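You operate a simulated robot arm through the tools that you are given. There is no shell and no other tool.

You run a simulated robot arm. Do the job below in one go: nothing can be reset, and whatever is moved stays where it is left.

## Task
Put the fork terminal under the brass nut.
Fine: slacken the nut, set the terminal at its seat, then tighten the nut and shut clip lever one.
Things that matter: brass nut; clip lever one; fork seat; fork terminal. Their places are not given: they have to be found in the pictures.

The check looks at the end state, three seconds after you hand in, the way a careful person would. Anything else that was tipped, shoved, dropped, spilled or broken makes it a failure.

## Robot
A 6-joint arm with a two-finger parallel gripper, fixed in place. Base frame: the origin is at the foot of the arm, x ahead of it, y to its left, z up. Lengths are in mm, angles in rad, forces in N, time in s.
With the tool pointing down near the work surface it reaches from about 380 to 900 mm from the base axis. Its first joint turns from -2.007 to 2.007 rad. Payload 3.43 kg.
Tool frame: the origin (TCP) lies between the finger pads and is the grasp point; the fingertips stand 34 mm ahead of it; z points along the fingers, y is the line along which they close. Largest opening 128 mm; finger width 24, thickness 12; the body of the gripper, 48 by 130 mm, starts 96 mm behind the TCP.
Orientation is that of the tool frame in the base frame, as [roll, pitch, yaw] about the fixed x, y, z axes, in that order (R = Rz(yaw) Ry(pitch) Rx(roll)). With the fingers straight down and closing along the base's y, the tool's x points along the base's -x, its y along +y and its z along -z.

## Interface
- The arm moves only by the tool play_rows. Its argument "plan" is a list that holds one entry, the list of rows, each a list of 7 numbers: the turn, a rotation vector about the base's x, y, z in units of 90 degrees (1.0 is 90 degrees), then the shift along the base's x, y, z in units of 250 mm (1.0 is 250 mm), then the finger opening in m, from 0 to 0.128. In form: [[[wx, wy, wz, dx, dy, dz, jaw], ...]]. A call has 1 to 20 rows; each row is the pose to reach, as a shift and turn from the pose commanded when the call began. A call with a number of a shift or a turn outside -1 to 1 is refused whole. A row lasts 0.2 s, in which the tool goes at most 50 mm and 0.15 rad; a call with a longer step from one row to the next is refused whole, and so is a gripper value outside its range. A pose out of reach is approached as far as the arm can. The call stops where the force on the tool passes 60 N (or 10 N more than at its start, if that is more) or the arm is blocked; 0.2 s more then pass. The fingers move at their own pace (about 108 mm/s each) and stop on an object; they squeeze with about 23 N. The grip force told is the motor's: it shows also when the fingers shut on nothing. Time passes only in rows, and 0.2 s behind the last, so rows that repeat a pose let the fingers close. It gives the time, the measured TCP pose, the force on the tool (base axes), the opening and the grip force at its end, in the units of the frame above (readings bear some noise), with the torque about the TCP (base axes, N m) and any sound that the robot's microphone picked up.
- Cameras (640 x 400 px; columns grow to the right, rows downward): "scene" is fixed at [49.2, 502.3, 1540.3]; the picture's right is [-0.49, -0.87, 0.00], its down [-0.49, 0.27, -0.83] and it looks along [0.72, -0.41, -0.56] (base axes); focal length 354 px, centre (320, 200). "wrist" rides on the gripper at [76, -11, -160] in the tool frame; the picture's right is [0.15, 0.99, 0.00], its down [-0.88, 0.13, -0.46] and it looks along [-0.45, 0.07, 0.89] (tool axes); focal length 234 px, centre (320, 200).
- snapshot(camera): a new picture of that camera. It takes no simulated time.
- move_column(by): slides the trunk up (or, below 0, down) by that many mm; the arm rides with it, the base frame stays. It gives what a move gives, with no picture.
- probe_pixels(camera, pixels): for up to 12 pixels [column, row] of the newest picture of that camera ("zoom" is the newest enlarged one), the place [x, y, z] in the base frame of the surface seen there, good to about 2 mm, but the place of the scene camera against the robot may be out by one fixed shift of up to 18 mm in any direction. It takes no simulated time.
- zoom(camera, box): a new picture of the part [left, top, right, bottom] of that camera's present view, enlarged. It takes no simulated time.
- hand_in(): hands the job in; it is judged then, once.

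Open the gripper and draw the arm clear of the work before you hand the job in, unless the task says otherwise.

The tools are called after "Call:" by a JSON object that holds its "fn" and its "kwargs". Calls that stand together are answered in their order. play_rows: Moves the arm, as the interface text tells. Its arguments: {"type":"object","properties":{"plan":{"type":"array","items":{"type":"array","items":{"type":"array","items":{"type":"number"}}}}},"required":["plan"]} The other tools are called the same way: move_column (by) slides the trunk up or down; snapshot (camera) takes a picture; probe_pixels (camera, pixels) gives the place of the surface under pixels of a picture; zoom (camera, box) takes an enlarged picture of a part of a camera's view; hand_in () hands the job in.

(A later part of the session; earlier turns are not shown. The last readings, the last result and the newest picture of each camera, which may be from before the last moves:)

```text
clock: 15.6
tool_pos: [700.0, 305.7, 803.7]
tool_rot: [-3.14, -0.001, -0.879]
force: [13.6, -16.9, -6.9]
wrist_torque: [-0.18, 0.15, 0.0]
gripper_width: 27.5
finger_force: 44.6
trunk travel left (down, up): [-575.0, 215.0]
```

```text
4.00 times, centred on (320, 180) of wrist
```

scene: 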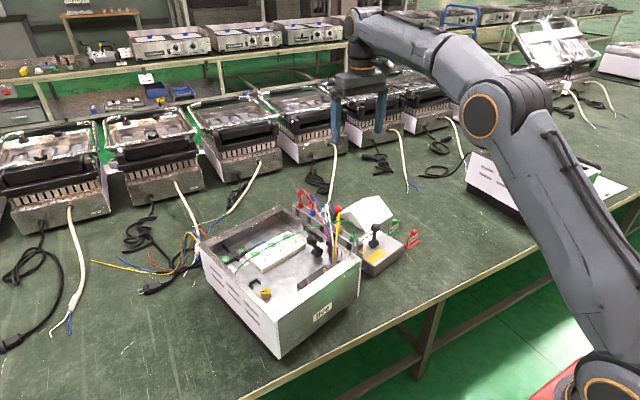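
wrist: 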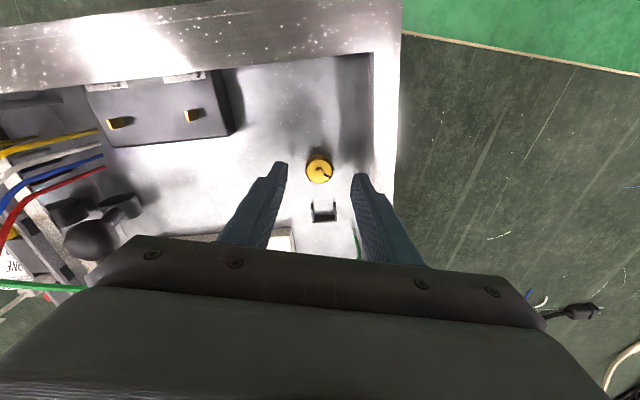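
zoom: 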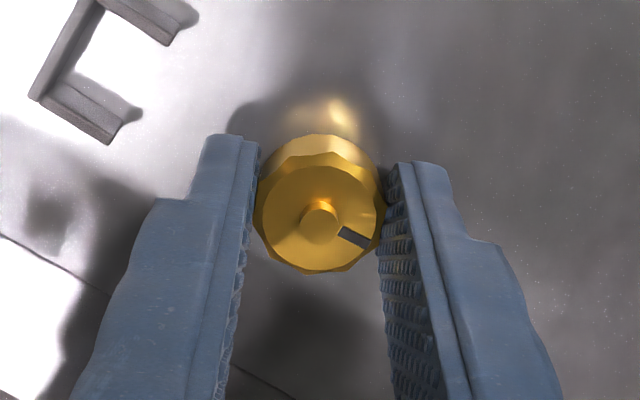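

Turned ~130° so far; side force is building from slight off-centre grip. I open, rise, and look at the nut.

Call:
{"fn": "play_rows", "kwargs": {"plan": [[[0, 0, 0, 0, 0, 0, 0.056], [0, 0, 0, 0, 0, 0, 0.056], [0, 0, 0, 0, 0, 0.1, 0.056], [0, 0, 0, 0, 0, 0.16, 0.056]]]}}

Call:
{"fn": "snapshot", "kwargs": {"camera": "wrist"}}

Call:
{"fn": "zoom", "kwargs": {"camera": "wrist", "box": [280, 150, 360, 200]}}

Call:
{"fn": "probe_pixels", "kwargs": {"camera": "zoom", "pixels": [[310, 170], [290, 230], [220, 160], [410, 160], [310, 80], [310, 260]]}}

Call:
{"fn": "zoom", "kwargs": {"camera": "scene", "box": [230, 260, 310, 310]}}

```text
clock: 16.6
tool_pos: [697.5, 306.6, 844.1]
tool_rot: [-3.141, 0.0, -0.879]
force: [0.2, -0.4, 0.2]
wrist_torque: [-0.01, -0.02, 0.01]
gripper_width: 55.8
finger_force: 0.1
trunk travel left (down, up): [-575.0, 215.0]
```

```text
taken
```

wrist: 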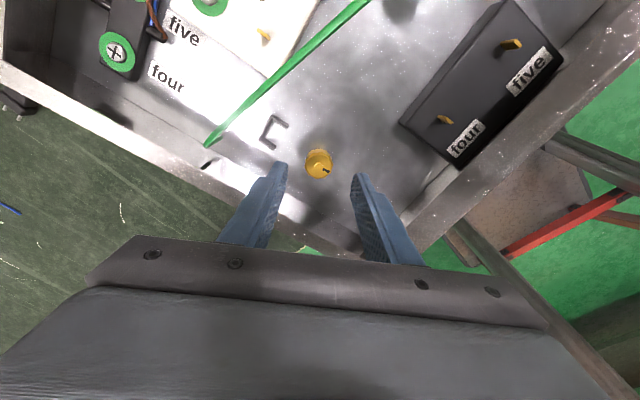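

```text
8.00 times, centred on (320, 175) of wrist
```

zoom: 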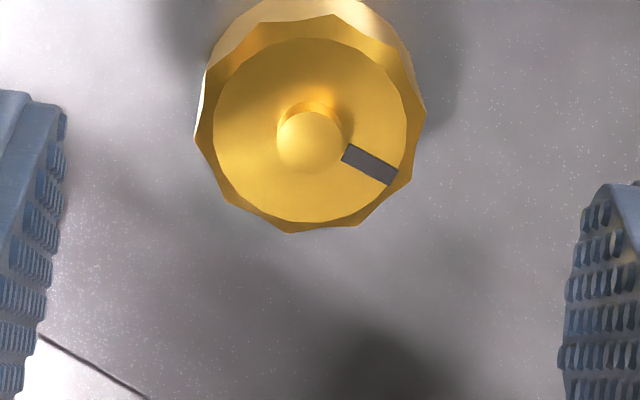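

```text
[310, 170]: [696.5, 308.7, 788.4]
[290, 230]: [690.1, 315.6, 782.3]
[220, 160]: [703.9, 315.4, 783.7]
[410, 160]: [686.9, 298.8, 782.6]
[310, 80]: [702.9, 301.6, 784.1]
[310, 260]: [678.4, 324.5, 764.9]
```

```text
8.00 times, centred on (270, 285) of scene
```

zoom: 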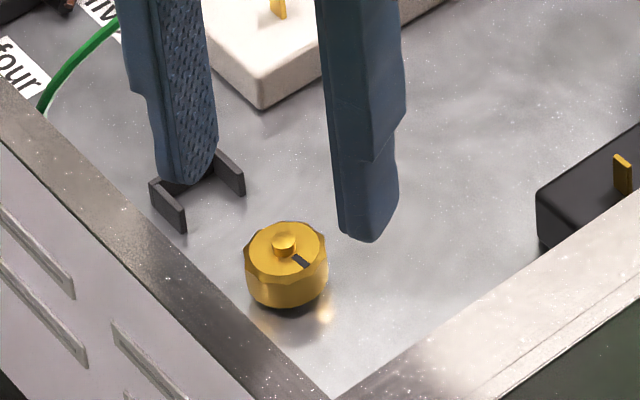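

The nut's top is still ≈783.5, so the rise per turn is small. I check the height of its lower edge with a tight zoom.

Call:
{"fn": "zoom", "kwargs": {"camera": "wrist", "box": [296, 135, 344, 165]}}

Call:
{"fn": "probe_pixels", "kwargs": {"camera": "zoom", "pixels": [[300, 200], [300, 180], [300, 170], [300, 160], [300, 150], [300, 140], [300, 130], [300, 120], [300, 100], [300, 80]]}}

Call:
{"fn": "zoom", "kwargs": {"camera": "scene", "box": [254, 280, 286, 300]}}

Call:
{"fn": "probe_pixels", "kwargs": {"camera": "zoom", "pixels": [[240, 200], [240, 220], [240, 240], [240, 260], [240, 280], [240, 300], [240, 320]]}}

```text
13.33 times, centred on (320, 150) of wrist
```

zoom: 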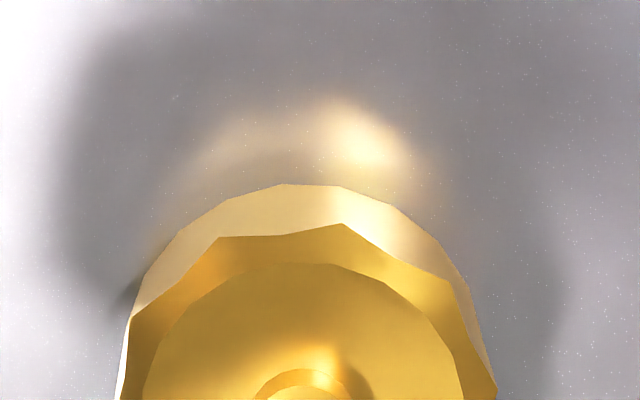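

```text
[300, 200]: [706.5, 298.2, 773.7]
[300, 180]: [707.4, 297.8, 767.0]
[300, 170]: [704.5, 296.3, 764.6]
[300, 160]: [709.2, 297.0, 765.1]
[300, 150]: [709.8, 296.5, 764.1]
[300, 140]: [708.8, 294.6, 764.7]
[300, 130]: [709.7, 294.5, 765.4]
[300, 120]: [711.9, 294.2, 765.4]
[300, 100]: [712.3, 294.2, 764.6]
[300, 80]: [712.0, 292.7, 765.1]
```

```text
16.00 times, centred on (270, 290) of scene
```

zoom: 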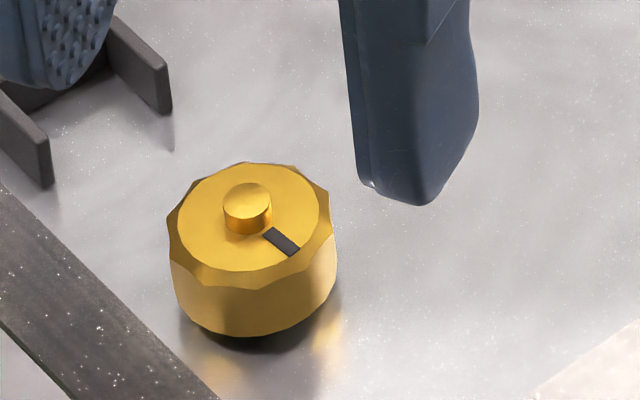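

```text
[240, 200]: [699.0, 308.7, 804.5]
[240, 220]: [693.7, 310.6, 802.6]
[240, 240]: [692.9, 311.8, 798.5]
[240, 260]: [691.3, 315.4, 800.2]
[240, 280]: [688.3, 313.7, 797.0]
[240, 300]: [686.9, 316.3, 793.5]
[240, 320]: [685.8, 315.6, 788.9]
```

No measurable rise yet after 130°. I rotate the open hand back the other way (−260°) at this height to regrip for another long turn.

Call:
{"fn": "play_rows", "kwargs": {"plan": [[[0, 0, -0.09, 0.004, 0.002, 0, 0.056], [0, 0, -0.18, 0.004, 0.002, 0, 0.056], [0, 0, -0.27, 0.004, 0.002, 0, 0.056], [0, 0, -0.36, 0.004, 0.002, 0, 0.056], [0, 0, -0.45, 0.004, 0.002, 0, 0.056], [0, 0, -0.54, 0.004, 0.002, 0, 0.056], [0, 0, -0.63, 0.004, 0.002, 0, 0.056], [0, 0, -0.72, 0.004, 0.002, 0, 0.056], [0, 0, -0.81, 0.004, 0.002, 0, 0.056], [0, 0, -0.9, 0.004, 0.002, 0, 0.056], [0, 0, -0.99, 0.004, 0.002, 0, 0.056]]]}}

Call:
{"fn": "play_rows", "kwargs": {"plan": [[[0, 0, -0.09, 0, 0, 0, 0.056], [0, 0, -0.18, 0, 0, 0, 0.056], [0, 0, -0.27, 0, 0, 0, 0.056], [0, 0, -0.36, 0, 0, 0, 0.056], [0, 0, -0.45, 0, 0, 0, 0.056], [0, 0, -0.54, 0, 0, 0, 0.056], [0, 0, -0.63, 0, 0, 0, 0.056], [0, 0, -0.72, 0, 0, 0, 0.056], [0, 0, -0.81, 0, 0, 0, 0.056], [0, 0, -0.9, 0, 0, 0, 0.056], [0, 0, -0.99, 0, 0, 0, 0.056]]]}}

Call:
{"fn": "play_rows", "kwargs": {"plan": [[[0, 0, -0.09, 0, 0, 0, 0.056], [0, 0, -0.18, 0, 0, 0, 0.056], [0, 0, -0.27, 0, 0, 0, 0.056], [0, 0, -0.36, 0, 0, 0, 0.056], [0, 0, -0.45, 0, 0, 0, 0.056], [0, 0, -0.54, 0, 0, 0, 0.056], [0, 0, -0.63, 0, 0, 0, 0.056], [0, 0, -0.72, 0, 0, 0, 0.056], [0, 0, -0.81, 0, 0, 0, 0.056], [0, 0, -0.9, 0, 0, 0, 0.056]]]}}

Call:
{"fn": "snapshot", "kwargs": {"camera": "wrist"}}

```text
clock: 19.0
tool_pos: [698.6, 306.7, 844.4]
tool_rot: [-3.139, 0.0, -2.436]
force: [-0.8, 0.4, 0.3]
wrist_torque: [-0.03, 0.0, 0.02]
gripper_width: 56.0
finger_force: 0.0
trunk travel left (down, up): [-575.0, 215.0]
```

```text
clock: 21.4
tool_pos: [698.3, 305.8, 845.0]
tool_rot: [3.14, 0.002, 2.295]
force: [0.1, -0.1, -0.7]
wrist_torque: [0.0, 0.03, -0.01]
gripper_width: 56.1
finger_force: 0.0
trunk travel left (down, up): [-575.0, 215.0]
```

```text
clock: 23.6
tool_pos: [698.6, 306.7, 843.3]
tool_rot: [3.14, 0.001, 0.877]
force: [0.8, -0.6, -0.4]
wrist_torque: [0.0, 0.0, 0.02]
gripper_width: 56.0
finger_force: 0.1
trunk travel left (down, up): [-575.0, 215.0]
```

```text
taken
```

wrist: 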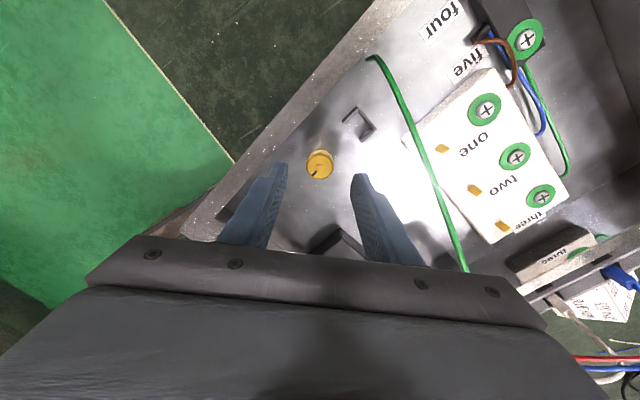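

Range is fine. I descend, grip, and turn the nut +90°, then continue.

Call:
{"fn": "play_rows", "kwargs": {"plan": [[[0, 0, 0, 0, 0.001, -0.08, 0.056], [0, 0, 0, 0, 0.001, -0.158, 0.056], [0, 0, 0, 0, 0.001, -0.158, 0.02], [0, 0, 0, 0, 0.001, -0.158, 0.015], [0, 0, 0.09, 0, 0.001, -0.158, 0.015], [0, 0, 0.18, 0, 0.001, -0.158, 0.015], [0, 0, 0.27, 0, 0.001, -0.158, 0.015], [0, 0, 0.36, 0, 0.001, -0.158, 0.015], [0, 0, 0.45, 0, 0.001, -0.158, 0.015], [0, 0, 0.54, 0, 0.001, -0.158, 0.015], [0, 0, 0.63, 0, 0.001, -0.158, 0.015], [0, 0, 0.72, 0, 0.001, -0.158, 0.015], [0, 0, 0.81, 0, 0.001, -0.158, 0.015], [0, 0, 0.9, 0, 0.001, -0.158, 0.015], [0, 0, 0.99, 0, 0.001, -0.158, 0.015]]]}}

Call:
{"fn": "play_rows", "kwargs": {"plan": [[[0, 0, 0.09, 0, 0, 0, 0.015], [0, 0, 0.18, 0, 0, 0, 0.015], [0, 0, 0.27, 0, 0, 0, 0.015], [0, 0, 0.36, 0, 0, 0, 0.015], [0, 0, 0.45, 0, 0, 0, 0.015], [0, 0, 0.54, 0, 0, 0, 0.015], [0, 0, 0.63, 0, 0, 0, 0.015], [0, 0, 0.72, 0, 0, 0, 0.015], [0, 0, 0.81, 0, 0, 0, 0.015], [0, 0, 0.9, 0, 0, 0, 0.015], [0, 0, 0.99, 0, 0, 0, 0.015]]]}}

Call:
{"fn": "play_rows", "kwargs": {"plan": [[[0, 0, 0.09, 0, 0, 0, 0.015], [0, 0, 0.18, 0, 0, 0, 0.015], [0, 0, 0.27, 0, 0, 0, 0.015], [0, 0, 0.36, 0, 0, 0, 0.015], [0, 0, 0.45, 0, 0, 0, 0.015], [0, 0, 0.54, 0, 0, 0, 0.015], [0, 0, 0.63, 0, 0, 0, 0.015], [0, 0, 0.72, 0, 0, 0, 0.015], [0, 0, 0.81, 0, 0, 0, 0.015], [0, 0, 0.9, 0, 0, 0, 0.015]]]}}

Call:
{"fn": "zoom", "kwargs": {"camera": "wrist", "box": [240, 130, 400, 230]}}

Call:
{"fn": "zoom", "kwargs": {"camera": "scene", "box": [250, 278, 290, 302]}}

```text
clock: 26.8
tool_pos: [698.5, 306.2, 807.4]
tool_rot: [-3.14, 0.0, 2.437]
force: [-11.3, -7.5, 1.4]
wrist_torque: [-0.11, 0.54, 0.05]
gripper_width: 26.9
finger_force: 44.6
trunk travel left (down, up): [-575.0, 215.0]
```

```text
clock: 29.2
tool_pos: [699.1, 305.6, 804.2]
tool_rot: [-3.141, 0.001, -2.292]
force: [2.8, -2.3, -1.4]
wrist_torque: [0.03, 0.16, -0.52]
gripper_width: 27.7
finger_force: 45.0
trunk travel left (down, up): [-575.0, 215.0]
```

```text
clock: 31.4
tool_pos: [698.6, 307.2, 805.7]
tool_rot: [3.141, 0.001, -0.878]
force: [-1.5, 0.2, 0.2]
wrist_torque: [0.12, -0.23, -0.28]
gripper_width: 27.7
finger_force: 44.8
trunk travel left (down, up): [-575.0, 215.0]
```

```text
4.00 times, centred on (320, 180) of wrist
```

zoom: 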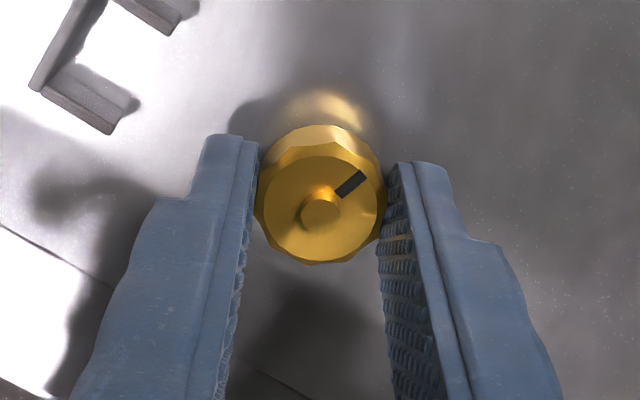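

```text
16.00 times, centred on (270, 290) of scene
```

zoom: 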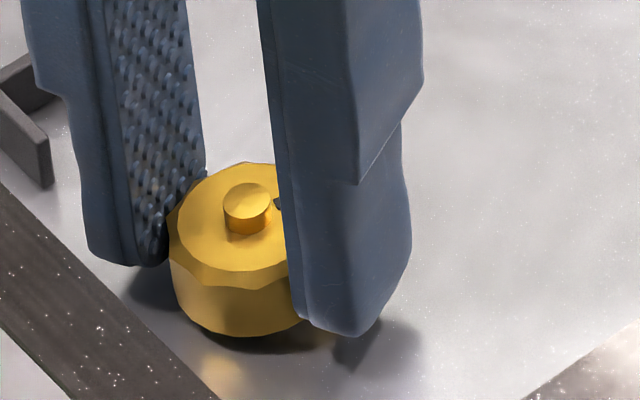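

The mark moved only ~+62° over this 260° turn and torque rose to 0.5, so the fingers slipped: likely a stop. I regrip and test CCW once more, watching the mark.

Call:
{"fn": "play_rows", "kwargs": {"plan": [[[0, 0, 0, 0, 0, 0, 0.056], [0, 0, 0, 0, 0, 0, 0.056], [0, 0, 0, 0, 0, 0.08, 0.056], [0, 0, -0.09, 0, 0, 0.1, 0.056], [0, 0, -0.18, 0, 0, 0.1, 0.056], [0, 0, -0.27, 0, 0, 0.1, 0.056], [0, 0, -0.36, 0, 0, 0.1, 0.056], [0, 0, -0.45, 0, 0, 0.1, 0.056], [0, 0, -0.54, 0, 0, 0.1, 0.056], [0, 0, -0.63, 0, 0, 0.1, 0.056], [0, 0, -0.72, 0, 0, 0.1, 0.056], [0, 0, -0.81, 0, 0, 0.1, 0.056], [0, 0, -0.9, 0, 0, 0.1, 0.056], [0, 0, -0.9, 0, 0, 0, 0.056]]]}}

Call:
{"fn": "zoom", "kwargs": {"camera": "wrist", "box": [240, 130, 400, 230]}}

Call:
{"fn": "play_rows", "kwargs": {"plan": [[[0, 0, 0, 0, 0, 0, 0.02], [0, 0, 0, 0, 0, 0, 0.015], [0, 0, 0, 0, 0, 0, 0.015]]]}}

Call:
{"fn": "play_rows", "kwargs": {"plan": [[[0, 0, 0.05, 0, 0, 0, 0.015], [0, 0, 0.1, 0, 0, 0, 0.015], [0, 0, 0.15, 0, 0, 0, 0.015], [0, 0, 0.2, 0, 0, 0, 0.015]]]}}

Call:
{"fn": "zoom", "kwargs": {"camera": "wrist", "box": [240, 130, 400, 230]}}

```text
clock: 34.4
tool_pos: [698.2, 307.4, 806.2]
tool_rot: [-3.141, 0.002, -2.296]
force: [-0.1, -0.1, -0.1]
wrist_torque: [0.02, 0.01, -0.02]
gripper_width: 56.0
finger_force: 0.1
trunk travel left (down, up): [-575.0, 215.0]
```

```text
4.00 times, centred on (320, 180) of wrist
```

zoom: 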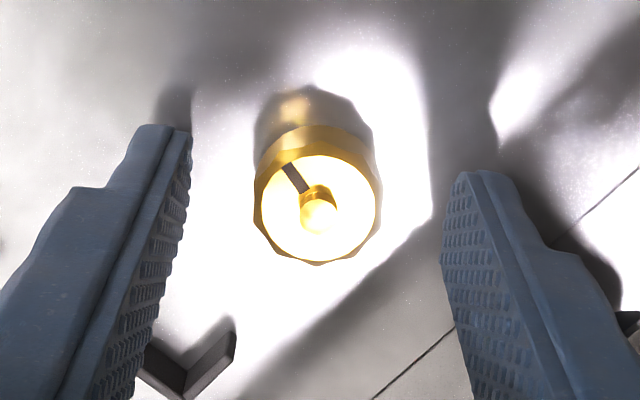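

```text
clock: 35.2
tool_pos: [699.8, 306.3, 804.8]
tool_rot: [-3.14, 0.0, -2.291]
force: [3.0, -1.9, -3.3]
wrist_torque: [0.47, 0.0, -0.09]
gripper_width: 27.8
finger_force: 44.9
trunk travel left (down, up): [-575.0, 215.0]
```

```text
clock: 36.2
tool_pos: [699.6, 307.0, 805.6]
tool_rot: [-3.141, 0.003, -1.978]
force: [0.3, -2.1, -1.6]
wrist_torque: [-0.34, -0.24, -0.11]
gripper_width: 26.9
finger_force: 45.0
trunk travel left (down, up): [-575.0, 215.0]
```

```text
4.00 times, centred on (320, 180) of wrist
```

zoom: 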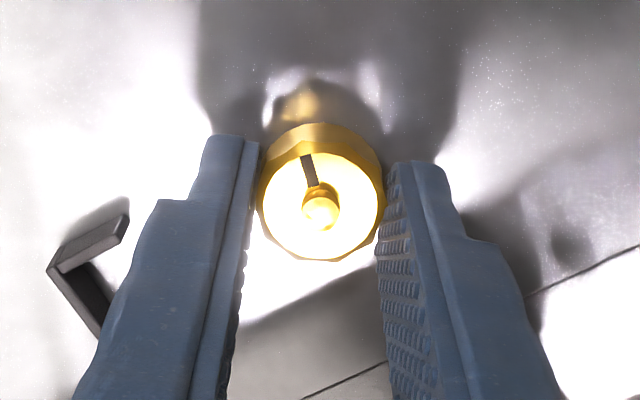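

The tool turned 18° but the nut mark stayed put in the world: the nut is at its slack stop (about 192° from the start). I open, rise, align yaw with the rail (−2.88), and head for the fork plug.

Call:
{"fn": "play_rows", "kwargs": {"plan": [[[0, 0, 0, 0, 0, 0, 0.056], [0, 0, 0, 0, 0, 0, 0.056], [0, 0, 0, 0, 0, 0.15, 0.056], [0, 0, -0.09, 0, 0, 0.3, 0.056], [0, 0, -0.18, 0, 0, 0.45, 0.056], [0, 0, -0.27, 0, 0, 0.6, 0.056], [0, 0, -0.36, 0, 0, 0.7, 0.056], [0, 0, -0.45, 0, -0.15, 0.7, 0.056], [0, 0, -0.54, 0, -0.3, 0.7, 0.056], [0, 0, -0.575, 0, -0.45, 0.7, 0.056], [0, 0, -0.575, 0, -0.6, 0.7, 0.056], [0, 0, -0.575, 0, -0.75, 0.7, 0.056], [0, 0, -0.575, 0, -0.9, 0.7, 0.056], [0, 0, -0.575, 0, -1.0, 0.7, 0.056]]]}}

Call:
{"fn": "play_rows", "kwargs": {"plan": [[[0, 0, 0, 0.04, -0.12, 0, 0.056], [0, 0, 0, 0.08, -0.228, 0, 0.056], [0, 0, 0, 0.09, -0.228, -0.15, 0.056]]]}}

Call:
{"fn": "snapshot", "kwargs": {"camera": "wrist"}}

Call:
{"fn": "zoom", "kwargs": {"camera": "wrist", "box": [272, 120, 368, 180]}}

Call:
{"fn": "zoom", "kwargs": {"camera": "scene", "box": [250, 270, 298, 300]}}

```text
clock: 39.2
tool_pos: [697.8, 56.6, 979.0]
tool_rot: [-3.141, 0.0, -2.882]
force: [0.5, 0.5, 0.4]
wrist_torque: [0.0, 0.0, 0.01]
gripper_width: 56.1
finger_force: 0.0
trunk travel left (down, up): [-575.0, 215.0]
```

```text
clock: 40.0
tool_pos: [721.5, -1.5, 943.5]
tool_rot: [3.141, 0.003, -2.881]
force: [0.3, 0.8, 0.0]
wrist_torque: [0.01, 0.01, -0.01]
gripper_width: 56.3
finger_force: 0.1
trunk travel left (down, up): [-575.0, 215.0]
```

```text
taken
```

wrist: 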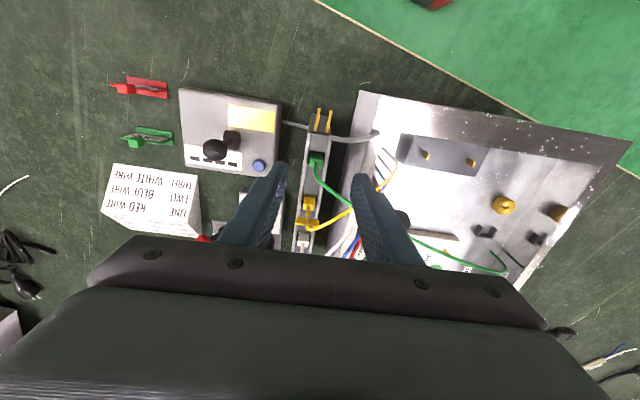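

```text
6.67 times, centred on (320, 150) of wrist
```

zoom: 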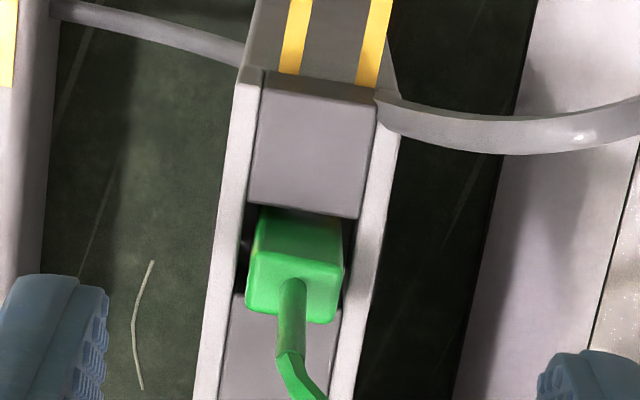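

```text
13.33 times, centred on (274, 285) of scene
```

zoom: 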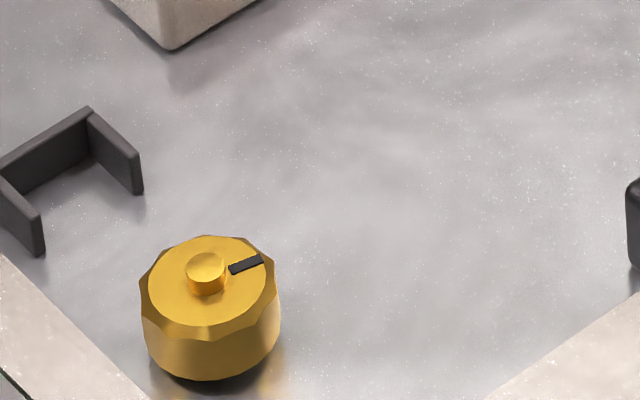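

The mark now points opposite its start (≈180°), nut height unchanged. I probe the plug's faces in the zoom for the grasp.

Call:
{"fn": "zoom", "kwargs": {"camera": "wrist", "box": [296, 140, 344, 170]}}

Call:
{"fn": "probe_pixels", "kwargs": {"camera": "zoom", "pixels": [[200, 265], [330, 280], [190, 350], [330, 365], [260, 280], [220, 320], [320, 330], [250, 210], [240, 120], [170, 200], [390, 220], [330, 390]]}}

```text
13.33 times, centred on (320, 155) of wrist
```

zoom: 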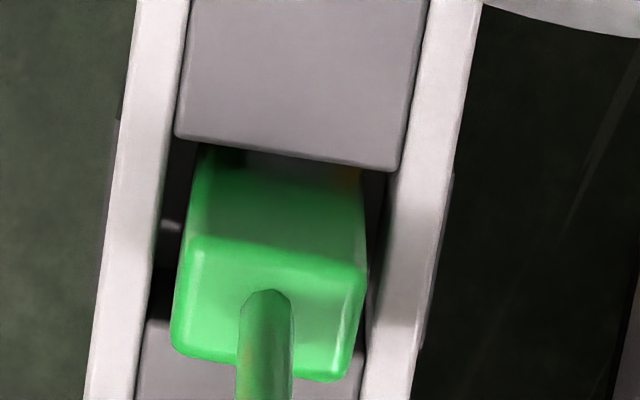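

```text
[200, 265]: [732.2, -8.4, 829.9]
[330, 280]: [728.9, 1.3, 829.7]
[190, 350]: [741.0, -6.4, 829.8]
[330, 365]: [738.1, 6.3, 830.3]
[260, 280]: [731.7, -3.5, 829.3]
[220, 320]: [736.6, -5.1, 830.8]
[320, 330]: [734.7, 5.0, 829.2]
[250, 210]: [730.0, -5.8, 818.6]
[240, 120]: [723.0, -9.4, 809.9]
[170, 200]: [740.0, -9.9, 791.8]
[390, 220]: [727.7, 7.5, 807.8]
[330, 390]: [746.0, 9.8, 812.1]
```

Plug top is at z≈830, centre ≈(735,−1.5), about 12×14 mm. I probe the nearby grey cable and the green wire to plan finger clearance.

Call:
{"fn": "zoom", "kwargs": {"camera": "wrist", "box": [296, 115, 392, 175]}}

Call:
{"fn": "probe_pixels", "kwargs": {"camera": "zoom", "pixels": [[215, 130], [225, 138], [240, 145], [270, 150], [320, 152], [380, 150], [440, 135], [500, 110], [120, 340], [140, 390], [170, 390], [100, 110]]}}

Call:
{"fn": "probe_pixels", "kwargs": {"camera": "wrist", "pixels": [[316, 162], [317, 170], [320, 180], [328, 190], [338, 199], [415, 240], [450, 251], [490, 268], [505, 260], [310, 205], [310, 196], [345, 210]]}}

```text
6.67 times, centred on (344, 145) of wrist
```

zoom: 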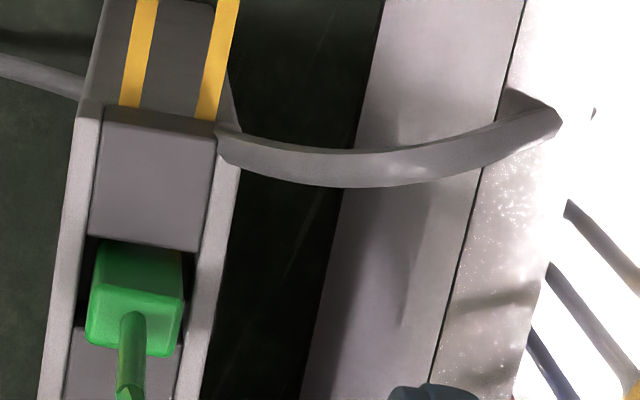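

```text
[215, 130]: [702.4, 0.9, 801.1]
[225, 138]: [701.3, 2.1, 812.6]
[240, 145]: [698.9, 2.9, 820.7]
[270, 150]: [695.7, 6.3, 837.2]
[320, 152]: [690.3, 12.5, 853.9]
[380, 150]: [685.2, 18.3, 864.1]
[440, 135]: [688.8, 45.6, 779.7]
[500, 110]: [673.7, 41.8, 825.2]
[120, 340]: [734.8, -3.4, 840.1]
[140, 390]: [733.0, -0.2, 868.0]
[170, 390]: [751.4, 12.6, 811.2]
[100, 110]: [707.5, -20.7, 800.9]
```

```text
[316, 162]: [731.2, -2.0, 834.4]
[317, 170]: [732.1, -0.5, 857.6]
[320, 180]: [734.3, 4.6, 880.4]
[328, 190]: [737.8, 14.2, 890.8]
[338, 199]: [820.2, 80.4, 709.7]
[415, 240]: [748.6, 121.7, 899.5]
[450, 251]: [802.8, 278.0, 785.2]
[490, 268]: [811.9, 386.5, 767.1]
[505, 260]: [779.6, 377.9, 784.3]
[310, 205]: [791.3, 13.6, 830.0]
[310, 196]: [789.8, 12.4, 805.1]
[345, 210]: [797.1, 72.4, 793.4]
```

The cable stands just right of the prong roots, leaning away; the green wire rises to z≈890 then goes +y. I'll grip along the prong axis so the wire exits through the open side; I rise, rotate +90°, and centre over the plug.

Call:
{"fn": "play_rows", "kwargs": {"plan": [[[0, 0, 0, 0, 0, 0.16, 0.056], [0, 0, 0.09, 0.02, 0, 0.2, 0.056], [0, 0, 0.18, 0.04, 0, 0.2, 0.056], [0, 0, 0.27, 0.054, 0, 0.2, 0.056], [0, 0, 0.36, 0.054, 0, 0.2, 0.056], [0, 0, 0.45, 0.054, 0, 0.2, 0.056], [0, 0, 0.54, 0.054, 0, 0.2, 0.056], [0, 0, 0.63, 0.054, 0, 0.2, 0.056], [0, 0, 0.72, 0.054, 0, 0.2, 0.056], [0, 0, 0.81, 0.054, 0, 0.2, 0.056], [0, 0, 0.9, 0.054, 0, 0.2, 0.056], [0, 0, 0.99, 0.054, 0, 0.2, 0.04], [0, 0, 1.0, 0.054, 0, 0.1, 0.03]]]}}

Call:
{"fn": "snapshot", "kwargs": {"camera": "wrist"}}

Call:
{"fn": "zoom", "kwargs": {"camera": "wrist", "box": [240, 120, 400, 220]}}

Call:
{"fn": "zoom", "kwargs": {"camera": "scene", "box": [310, 190, 390, 240]}}

```text
clock: 42.8
tool_pos: [735.6, -0.7, 968.5]
tool_rot: [-3.141, -0.001, -1.308]
force: [0.3, 0.1, 0.1]
wrist_torque: [0.01, 0.0, -0.01]
gripper_width: 30.1
finger_force: 0.0
trunk travel left (down, up): [-575.0, 215.0]
```

```text
taken
```

wrist: 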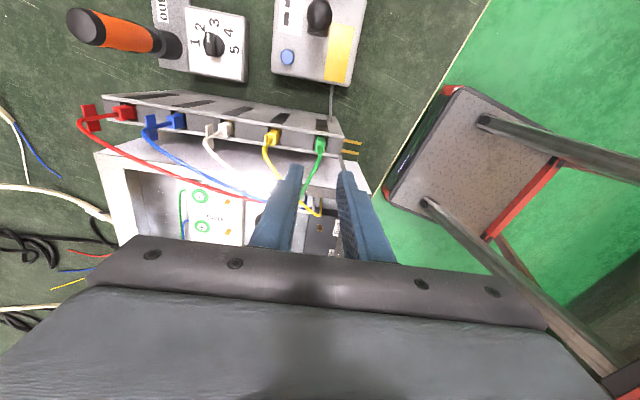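

```text
4.00 times, centred on (320, 170) of wrist
```

zoom: 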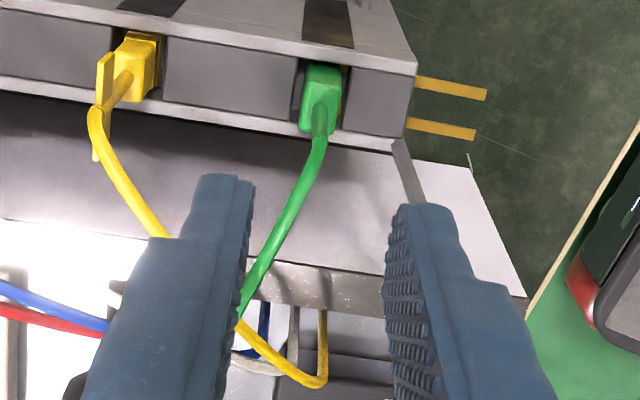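

```text
8.00 times, centred on (350, 215) of scene
```

zoom: 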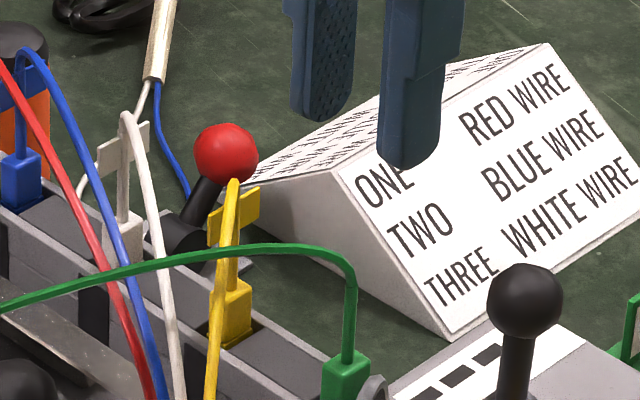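

The wire goes out between the fingers toward +y. I probe the plug again from this angle to refine the grasp centre.

Call:
{"fn": "zoom", "kwargs": {"camera": "wrist", "box": [296, 125, 344, 155]}}

Call:
{"fn": "probe_pixels", "kwargs": {"camera": "zoom", "pixels": [[270, 225], [400, 250], [260, 300], [390, 320], [330, 240], [330, 180], [280, 150], [405, 170], [500, 230], [200, 260], [420, 200], [235, 200]]}}

```text
13.33 times, centred on (320, 140) of wrist
```

zoom: 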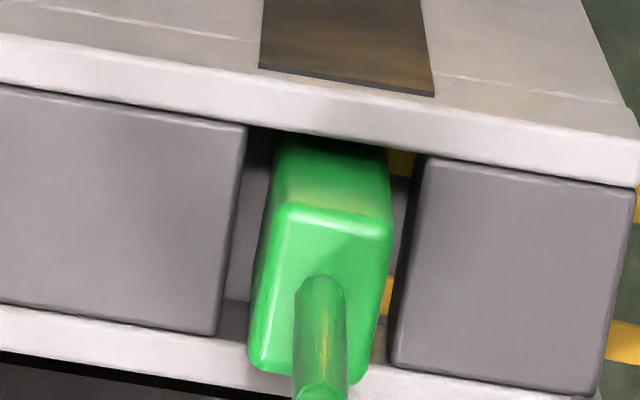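

```text
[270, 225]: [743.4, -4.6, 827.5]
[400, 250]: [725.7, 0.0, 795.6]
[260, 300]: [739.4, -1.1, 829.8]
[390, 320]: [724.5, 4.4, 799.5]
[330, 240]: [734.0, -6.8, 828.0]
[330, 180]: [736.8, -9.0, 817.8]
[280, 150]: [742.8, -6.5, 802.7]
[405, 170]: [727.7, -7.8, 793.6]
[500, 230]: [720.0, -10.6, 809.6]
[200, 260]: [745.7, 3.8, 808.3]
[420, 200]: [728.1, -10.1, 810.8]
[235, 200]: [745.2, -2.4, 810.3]
```

Plug centre ≈(734.5,−2). I descend with jaw 30 mm to TCP z≈848 (fingertips ~814, above the rail top at 810) and then close.

Call:
{"fn": "play_rows", "kwargs": {"plan": [[[0, 0, 0, -0.004, -0.005, -0.1, 0.03], [0, 0, 0, -0.004, -0.005, -0.2, 0.03], [0, 0, 0, -0.004, -0.005, -0.3, 0.03], [0, 0, 0, -0.004, -0.005, -0.38, 0.03], [0, 0, 0, -0.004, -0.005, -0.44, 0.03], [0, 0, 0, -0.004, -0.005, -0.48, 0.03], [0, 0, 0, -0.004, -0.005, -0.48, 0.03]]]}}

Call:
{"fn": "zoom", "kwargs": {"camera": "wrist", "box": [240, 120, 400, 220]}}

Call:
{"fn": "zoom", "kwargs": {"camera": "scene", "box": [320, 205, 384, 245]}}

```text
clock: 44.4
tool_pos: [734.4, -0.5, 848.4]
tool_rot: [-3.14, 0.001, -1.311]
force: [0.0, 0.2, 0.3]
wrist_torque: [-0.02, -0.01, 0.02]
gripper_width: 30.0
finger_force: 0.1
trunk travel left (down, up): [-575.0, 215.0]
```

```text
4.00 times, centred on (320, 170) of wrist
```

zoom: 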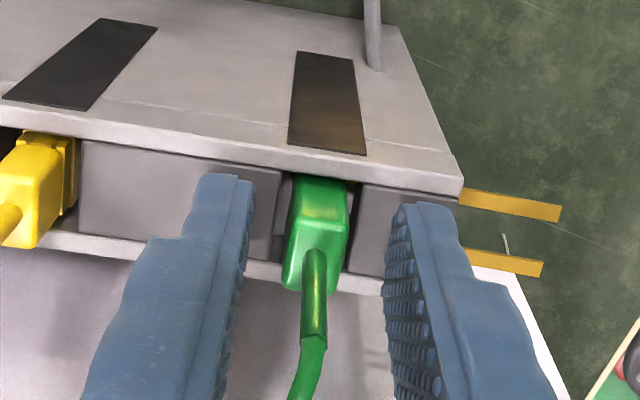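

```text
10.00 times, centred on (352, 225) of scene
```

zoom: 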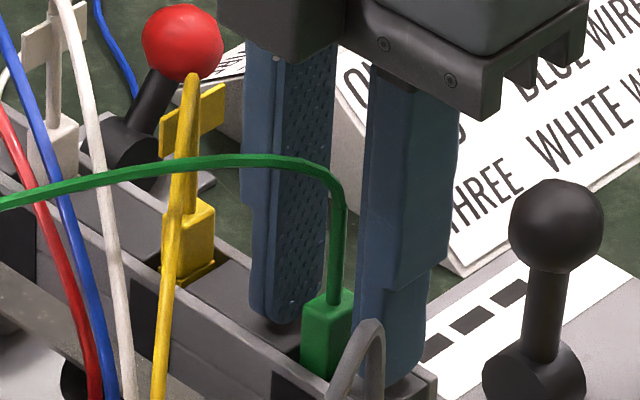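

The plug is between the fingers with the wire free. I close.

Call:
{"fn": "play_rows", "kwargs": {"plan": [[[0, 0, 0, 0, 0, 0, 0.01], [0, 0, 0, 0, 0, 0, 0.002], [0, 0, 0, 0, 0, 0, 0.002]]]}}

Call:
{"fn": "zoom", "kwargs": {"camera": "wrist", "box": [240, 120, 400, 220]}}

```text
clock: 45.2
tool_pos: [734.5, -1.5, 847.5]
tool_rot: [3.141, 0.001, -1.31]
force: [0.5, -0.2, 0.0]
wrist_torque: [0.01, -0.01, 0.02]
gripper_width: 10.5
finger_force: 23.1
trunk travel left (down, up): [-575.0, 215.0]
```

```text
4.00 times, centred on (320, 170) of wrist
```

zoom: 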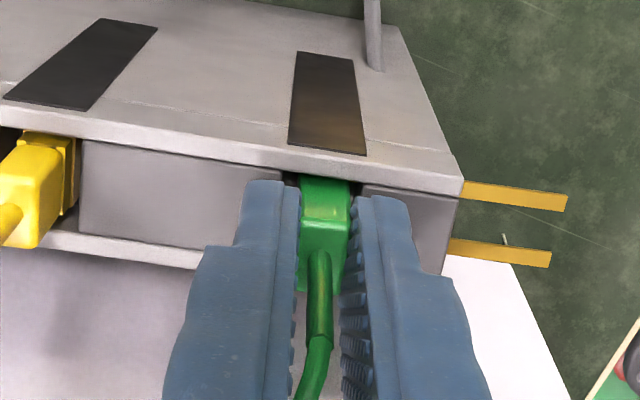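

Gripped at 10.5 mm. I lift gently by 5 mm and watch the force.

Call:
{"fn": "play_rows", "kwargs": {"plan": [[[0, 0, 0, 0, 0, 0.008, 0.002], [0, 0, 0, 0, 0, 0.014, 0.002], [0, 0, 0, 0, 0, 0.02, 0.002]]]}}

Call:
{"fn": "zoom", "kwargs": {"camera": "wrist", "box": [240, 120, 400, 220]}}

```text
clock: 46.0
tool_pos: [734.2, -1.3, 853.1]
tool_rot: [3.141, -0.002, -1.311]
force: [-0.4, 0.7, 0.9]
wrist_torque: [0.02, -0.02, -0.02]
gripper_width: 10.8
finger_force: 23.3
trunk travel left (down, up): [-575.0, 215.0]
```

```text
4.00 times, centred on (320, 170) of wrist
```

zoom: 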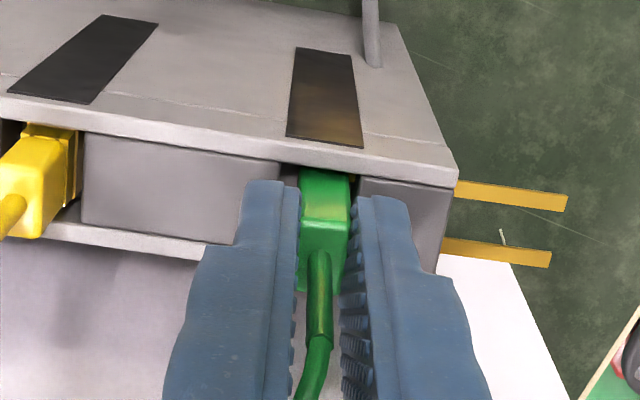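

The plug lifts freely (force ~1 N), prongs pass through the block. I continue the lift in steps.

Call:
{"fn": "play_rows", "kwargs": {"plan": [[[0, 0, 0, 0, 0, 0.02, 0.002], [0, 0, 0, 0, 0, 0.04, 0.002], [0, 0, 0, 0, 0, 0.06, 0.002], [0, 0, 0, 0, 0, 0.08, 0.002]]]}}

Call:
{"fn": "zoom", "kwargs": {"camera": "wrist", "box": [240, 120, 400, 220]}}

Call:
{"fn": "zoom", "kwargs": {"camera": "scene", "box": [320, 205, 384, 245]}}

```text
clock: 47.0
tool_pos: [731.9, -2.4, 872.9]
tool_rot: [3.141, 0.002, -1.31]
force: [0.8, 0.4, -0.1]
wrist_torque: [0.03, 0.0, -0.02]
gripper_width: 10.6
finger_force: 22.9
trunk travel left (down, up): [-575.0, 215.0]
```

```text
4.00 times, centred on (320, 170) of wrist
```

zoom: 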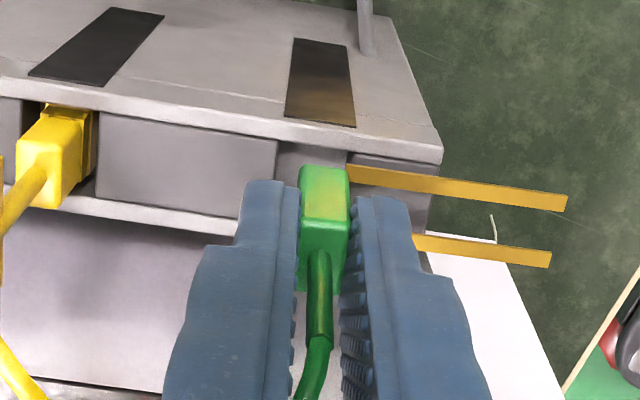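

```text
10.00 times, centred on (352, 225) of scene
```

zoom: 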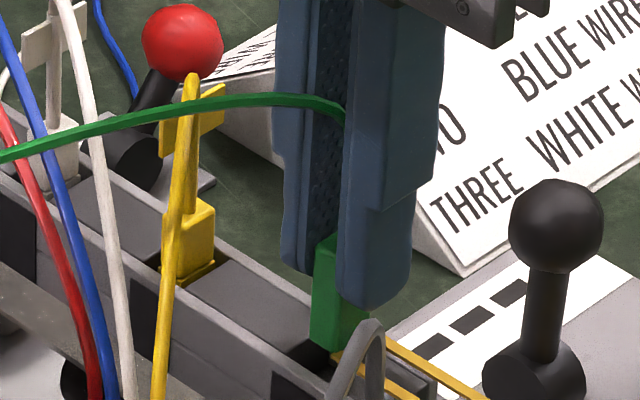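

Free of the rail. I raise to TCP z≈1000 to pass above the other wires, then travel toward the seat.

Call:
{"fn": "play_rows", "kwargs": {"plan": [[[0, 0, 0, 0, 0, 0.05, 0.002], [0, 0, 0, 0, 0, 0.1, 0.002], [0, 0, 0, 0, 0, 0.2, 0.002], [0, 0, 0, 0, 0, 0.3, 0.002], [0, 0, 0, 0, 0, 0.4, 0.002], [0, 0, 0, 0, 0, 0.5, 0.002]]]}}

Call:
{"fn": "play_rows", "kwargs": {"plan": [[[0, 0, 0, 0, 0.1, 0, 0.002], [0, 0, 0, 0, 0.2, 0, 0.002], [0, 0, 0, 0, 0.32, 0, 0.002], [0, 0, 0, 0, 0.44, 0, 0.002], [0, 0, 0, 0, 0.56, 0, 0.002], [0, 0, 0, 0, 0.68, 0, 0.002], [0, 0, 0, 0, 0.8, 0, 0.002], [0, 0, 0, 0, 0.9, 0, 0.002], [0, 0, 0, 0, 1.0, 0, 0.002]]]}}

Call:
{"fn": "play_rows", "kwargs": {"plan": [[[0, 0, 0, 0.03, 0.1, 0, 0.002], [0, 0, 0, 0.06, 0.2, 0, 0.002], [0, 0, 0, 0.08, 0.28, -0.05, 0.002], [0, 0, 0, 0.08, 0.28, -0.15, 0.002], [0, 0, 0, 0.08, 0.28, -0.25, 0.002]]]}}

Call:
{"fn": "snapshot", "kwargs": {"camera": "wrist"}}

Call:
{"fn": "snapshot", "kwargs": {"camera": "scene"}}

```text
clock: 48.4
tool_pos: [733.6, -0.7, 997.9]
tool_rot: [3.14, 0.0, -1.31]
force: [0.4, 1.1, -1.2]
wrist_torque: [-0.03, 0.0, 0.01]
gripper_width: 10.4
finger_force: 22.5
trunk travel left (down, up): [-575.0, 215.0]
```

```text
clock: 50.4
tool_pos: [736.7, 249.8, 998.1]
tool_rot: [-3.14, 0.002, -1.313]
force: [0.1, 0.8, -0.3]
wrist_torque: [-0.01, -0.01, 0.0]
gripper_width: 10.3
finger_force: 23.0
trunk travel left (down, up): [-575.0, 215.0]
```

```text
clock: 51.6
tool_pos: [753.7, 319.1, 935.4]
tool_rot: [-3.141, 0.0, -1.313]
force: [0.0, 0.4, 0.3]
wrist_torque: [-0.01, -0.01, -0.03]
gripper_width: 10.6
finger_force: 22.7
trunk travel left (down, up): [-575.0, 215.0]
```

```text
taken
```

wrist: 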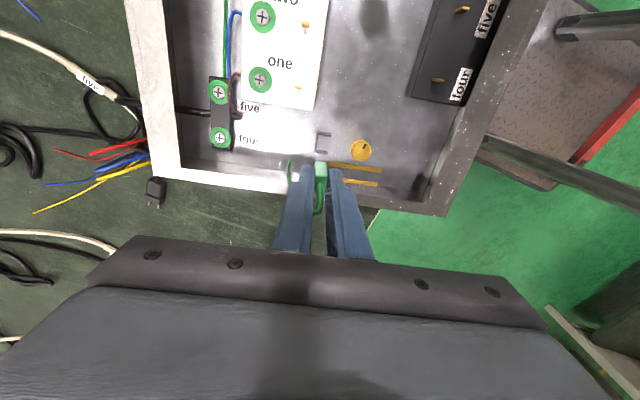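

```text
taken
```

scene: 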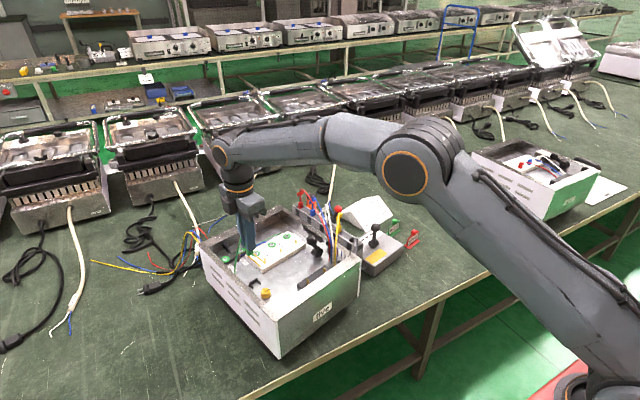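

Above the seat now, with fork, bracket and nut all in view around (330,160). I zoom and probe.

Call:
{"fn": "zoom", "kwargs": {"camera": "wrist", "box": [280, 120, 408, 200]}}

Call:
{"fn": "probe_pixels", "kwargs": {"camera": "zoom", "pixels": [[500, 222], [485, 317], [250, 220], [245, 305], [410, 148], [440, 140], [172, 78], [245, 72], [178, 155], [245, 158], [208, 245], [205, 290]]}}

Call:
{"fn": "zoom", "kwargs": {"camera": "scene", "box": [210, 220, 306, 300]}}

```text
5.00 times, centred on (344, 160) of wrist
```

zoom: 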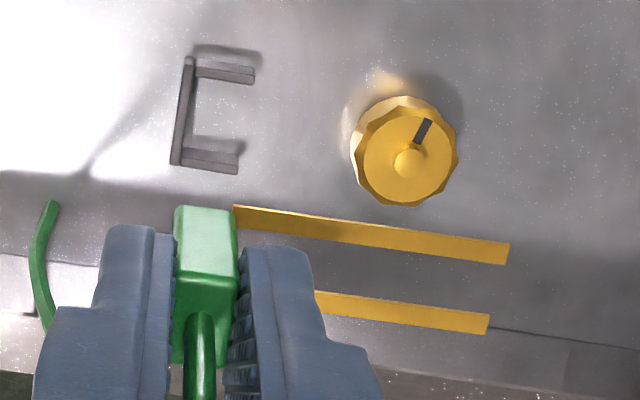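

```text
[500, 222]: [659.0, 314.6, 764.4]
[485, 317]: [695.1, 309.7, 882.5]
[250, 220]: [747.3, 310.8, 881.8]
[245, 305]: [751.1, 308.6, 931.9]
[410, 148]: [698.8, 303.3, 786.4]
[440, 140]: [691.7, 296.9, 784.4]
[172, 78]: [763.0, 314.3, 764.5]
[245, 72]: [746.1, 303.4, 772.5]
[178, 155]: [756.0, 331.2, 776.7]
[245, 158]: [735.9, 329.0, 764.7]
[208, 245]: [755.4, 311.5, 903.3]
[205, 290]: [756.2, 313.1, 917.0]
```

```text
5.00 times, centred on (258, 260) of scene
```

zoom: 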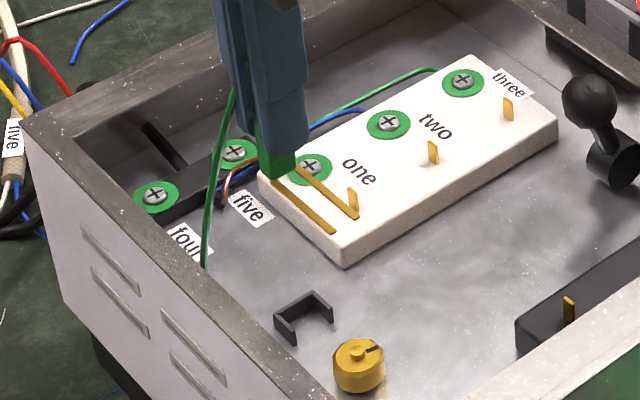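

I probe the prongs more carefully for axis angle and offset relative to the TCP.

Call:
{"fn": "probe_pixels", "kwargs": {"camera": "wrist", "pixels": [[332, 164.5], [344, 166], [358, 168], [370, 169.5], [378, 170.5], [346, 180.5], [356, 182], [366, 183], [374, 184.5], [376.5, 184.8], [319, 166], [319, 172]]}}

Call:
{"fn": "zoom", "kwargs": {"camera": "wrist", "box": [296, 125, 376, 175]}}

Call:
{"fn": "probe_pixels", "kwargs": {"camera": "zoom", "pixels": [[385, 180], [424, 180], [456, 170], [350, 165], [490, 165], [420, 240], [430, 115]]}}

```text
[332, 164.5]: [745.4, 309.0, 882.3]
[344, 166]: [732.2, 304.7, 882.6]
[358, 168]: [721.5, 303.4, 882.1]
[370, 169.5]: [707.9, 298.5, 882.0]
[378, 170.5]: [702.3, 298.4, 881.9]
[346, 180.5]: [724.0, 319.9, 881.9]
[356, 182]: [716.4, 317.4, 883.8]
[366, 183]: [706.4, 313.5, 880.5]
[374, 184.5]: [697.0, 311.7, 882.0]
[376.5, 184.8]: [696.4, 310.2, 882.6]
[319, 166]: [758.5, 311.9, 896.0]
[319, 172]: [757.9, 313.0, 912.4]
```

```text
8.00 times, centred on (336, 150) of wrist
```

zoom: 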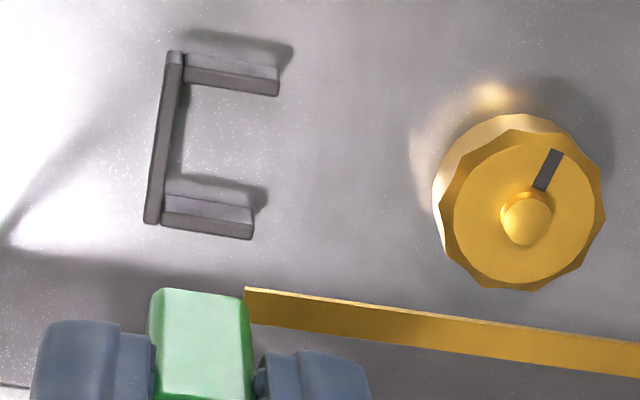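

```text
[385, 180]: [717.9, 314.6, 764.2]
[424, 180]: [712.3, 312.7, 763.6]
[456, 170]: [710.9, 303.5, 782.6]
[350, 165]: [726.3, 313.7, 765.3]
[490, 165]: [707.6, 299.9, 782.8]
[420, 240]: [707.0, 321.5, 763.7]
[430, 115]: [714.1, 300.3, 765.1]
```

Fork axis is at ≈15°, centred on the TCP, tips 59 mm ahead, prong plane 53 mm below TCP. I move to ≈(747.3,319.3) and down to just above nut height to check alignment.

Call:
{"fn": "play_rows", "kwargs": {"plan": [[[0, 0, 0, -0.0256, 0.001, -0.1, 0.002], [0, 0, 0, -0.0256, 0.001, -0.2, 0.002], [0, 0, 0, -0.0256, 0.001, -0.28, 0.002], [0, 0, 0, -0.0256, 0.001, -0.33, 0.002], [0, 0, 0, -0.0256, 0.001, -0.33, 0.002]]]}}

Call:
{"fn": "zoom", "kwargs": {"camera": "wrist", "box": [280, 120, 408, 200]}}

Call:
{"fn": "zoom", "kwargs": {"camera": "scene", "box": [230, 250, 310, 300]}}

```text
clock: 52.8
tool_pos: [746.5, 319.6, 853.6]
tool_rot: [3.141, 0.0, -1.31]
force: [-0.1, 0.5, -0.2]
wrist_torque: [-0.01, 0.01, 0.01]
gripper_width: 10.7
finger_force: 23.2
trunk travel left (down, up): [-575.0, 215.0]
```

```text
5.00 times, centred on (344, 160) of wrist
```

zoom: 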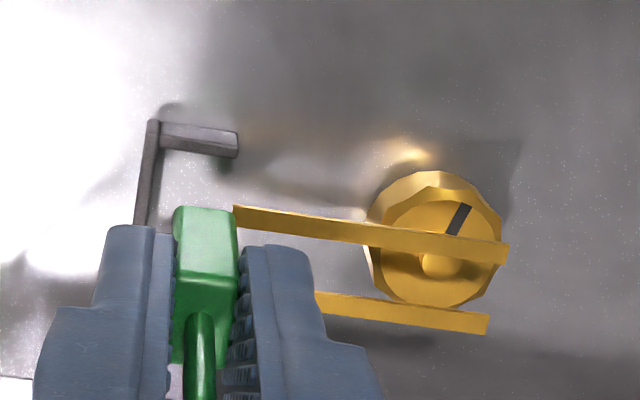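

```text
8.00 times, centred on (270, 275) of scene
```

zoom: 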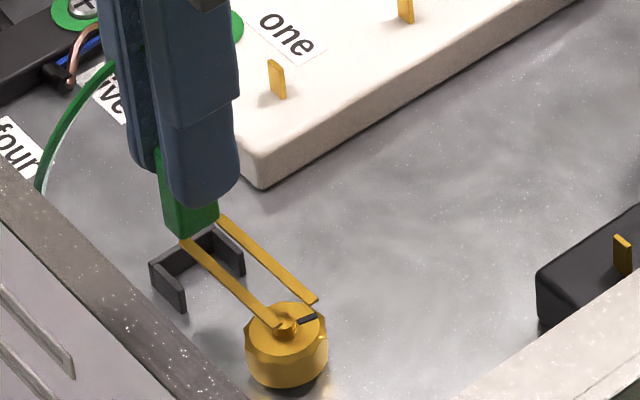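

Alignment looks good; prongs hover at z≈800. I lower in small steps watching for contact with the nut.

Call:
{"fn": "play_rows", "kwargs": {"plan": [[[0, 0, 0, 0, 0, -0.02, 0.002], [0, 0, 0, 0, 0, -0.04, 0.002], [0, 0, 0, 0, 0, -0.055, 0.002]]]}}

Call:
{"fn": "play_rows", "kwargs": {"plan": [[[0, 0, 0, 0, 0, -0.008, 0.002], [0, 0, 0, 0, 0, -0.016, 0.002]]]}}

Call:
{"fn": "zoom", "kwargs": {"camera": "scene", "box": [230, 250, 310, 300]}}

Call:
{"fn": "zoom", "kwargs": {"camera": "wrist", "box": [280, 120, 408, 200]}}

```text
clock: 53.6
tool_pos: [746.7, 318.7, 838.9]
tool_rot: [3.141, 0.0, -1.313]
force: [-0.3, 0.9, 0.1]
wrist_torque: [0.01, 0.02, -0.02]
gripper_width: 10.7
finger_force: 22.5
trunk travel left (down, up): [-575.0, 215.0]
```

```text
clock: 54.2
tool_pos: [747.7, 318.5, 835.3]
tool_rot: [3.141, -0.002, -1.309]
force: [0.4, 0.3, 0.3]
wrist_torque: [0.01, 0.0, -0.03]
gripper_width: 10.6
finger_force: 22.9
trunk travel left (down, up): [-575.0, 215.0]
```

```text
8.00 times, centred on (270, 275) of scene
```

zoom: 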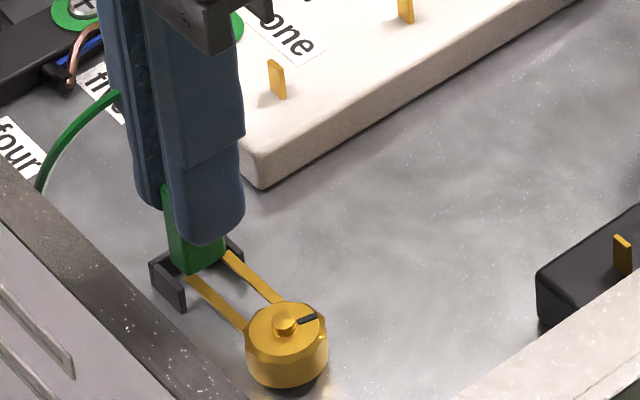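

```text
5.00 times, centred on (344, 160) of wrist
```

zoom: 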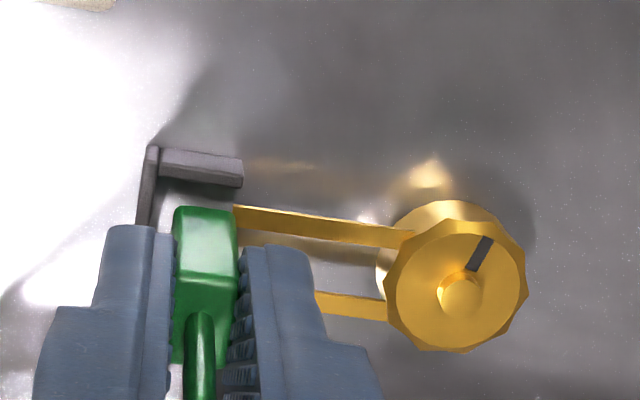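

No contact force: prongs pass freely. I probe plug versus bracket arms before the last drop.

Call:
{"fn": "probe_pixels", "kwargs": {"camera": "zoom", "pixels": [[180, 172], [235, 178], [185, 215], [230, 215], [145, 200], [152, 155], [205, 240], [450, 300], [250, 215], [395, 240], [340, 300], [380, 308]]}}

Call:
{"fn": "zoom", "kwargs": {"camera": "scene", "box": [240, 260, 280, 285]}}

```text
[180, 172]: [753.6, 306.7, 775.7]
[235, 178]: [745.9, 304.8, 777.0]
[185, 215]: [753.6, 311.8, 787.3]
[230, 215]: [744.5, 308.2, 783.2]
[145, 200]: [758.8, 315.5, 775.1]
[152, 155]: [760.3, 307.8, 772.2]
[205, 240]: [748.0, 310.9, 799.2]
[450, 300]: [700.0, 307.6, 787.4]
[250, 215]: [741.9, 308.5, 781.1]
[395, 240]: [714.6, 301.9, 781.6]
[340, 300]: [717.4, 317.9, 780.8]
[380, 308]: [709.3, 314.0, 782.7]
```

```text
16.00 times, centred on (260, 272) of scene
```

zoom: 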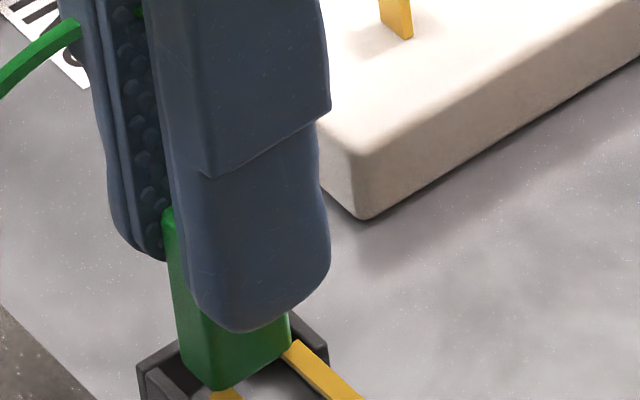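

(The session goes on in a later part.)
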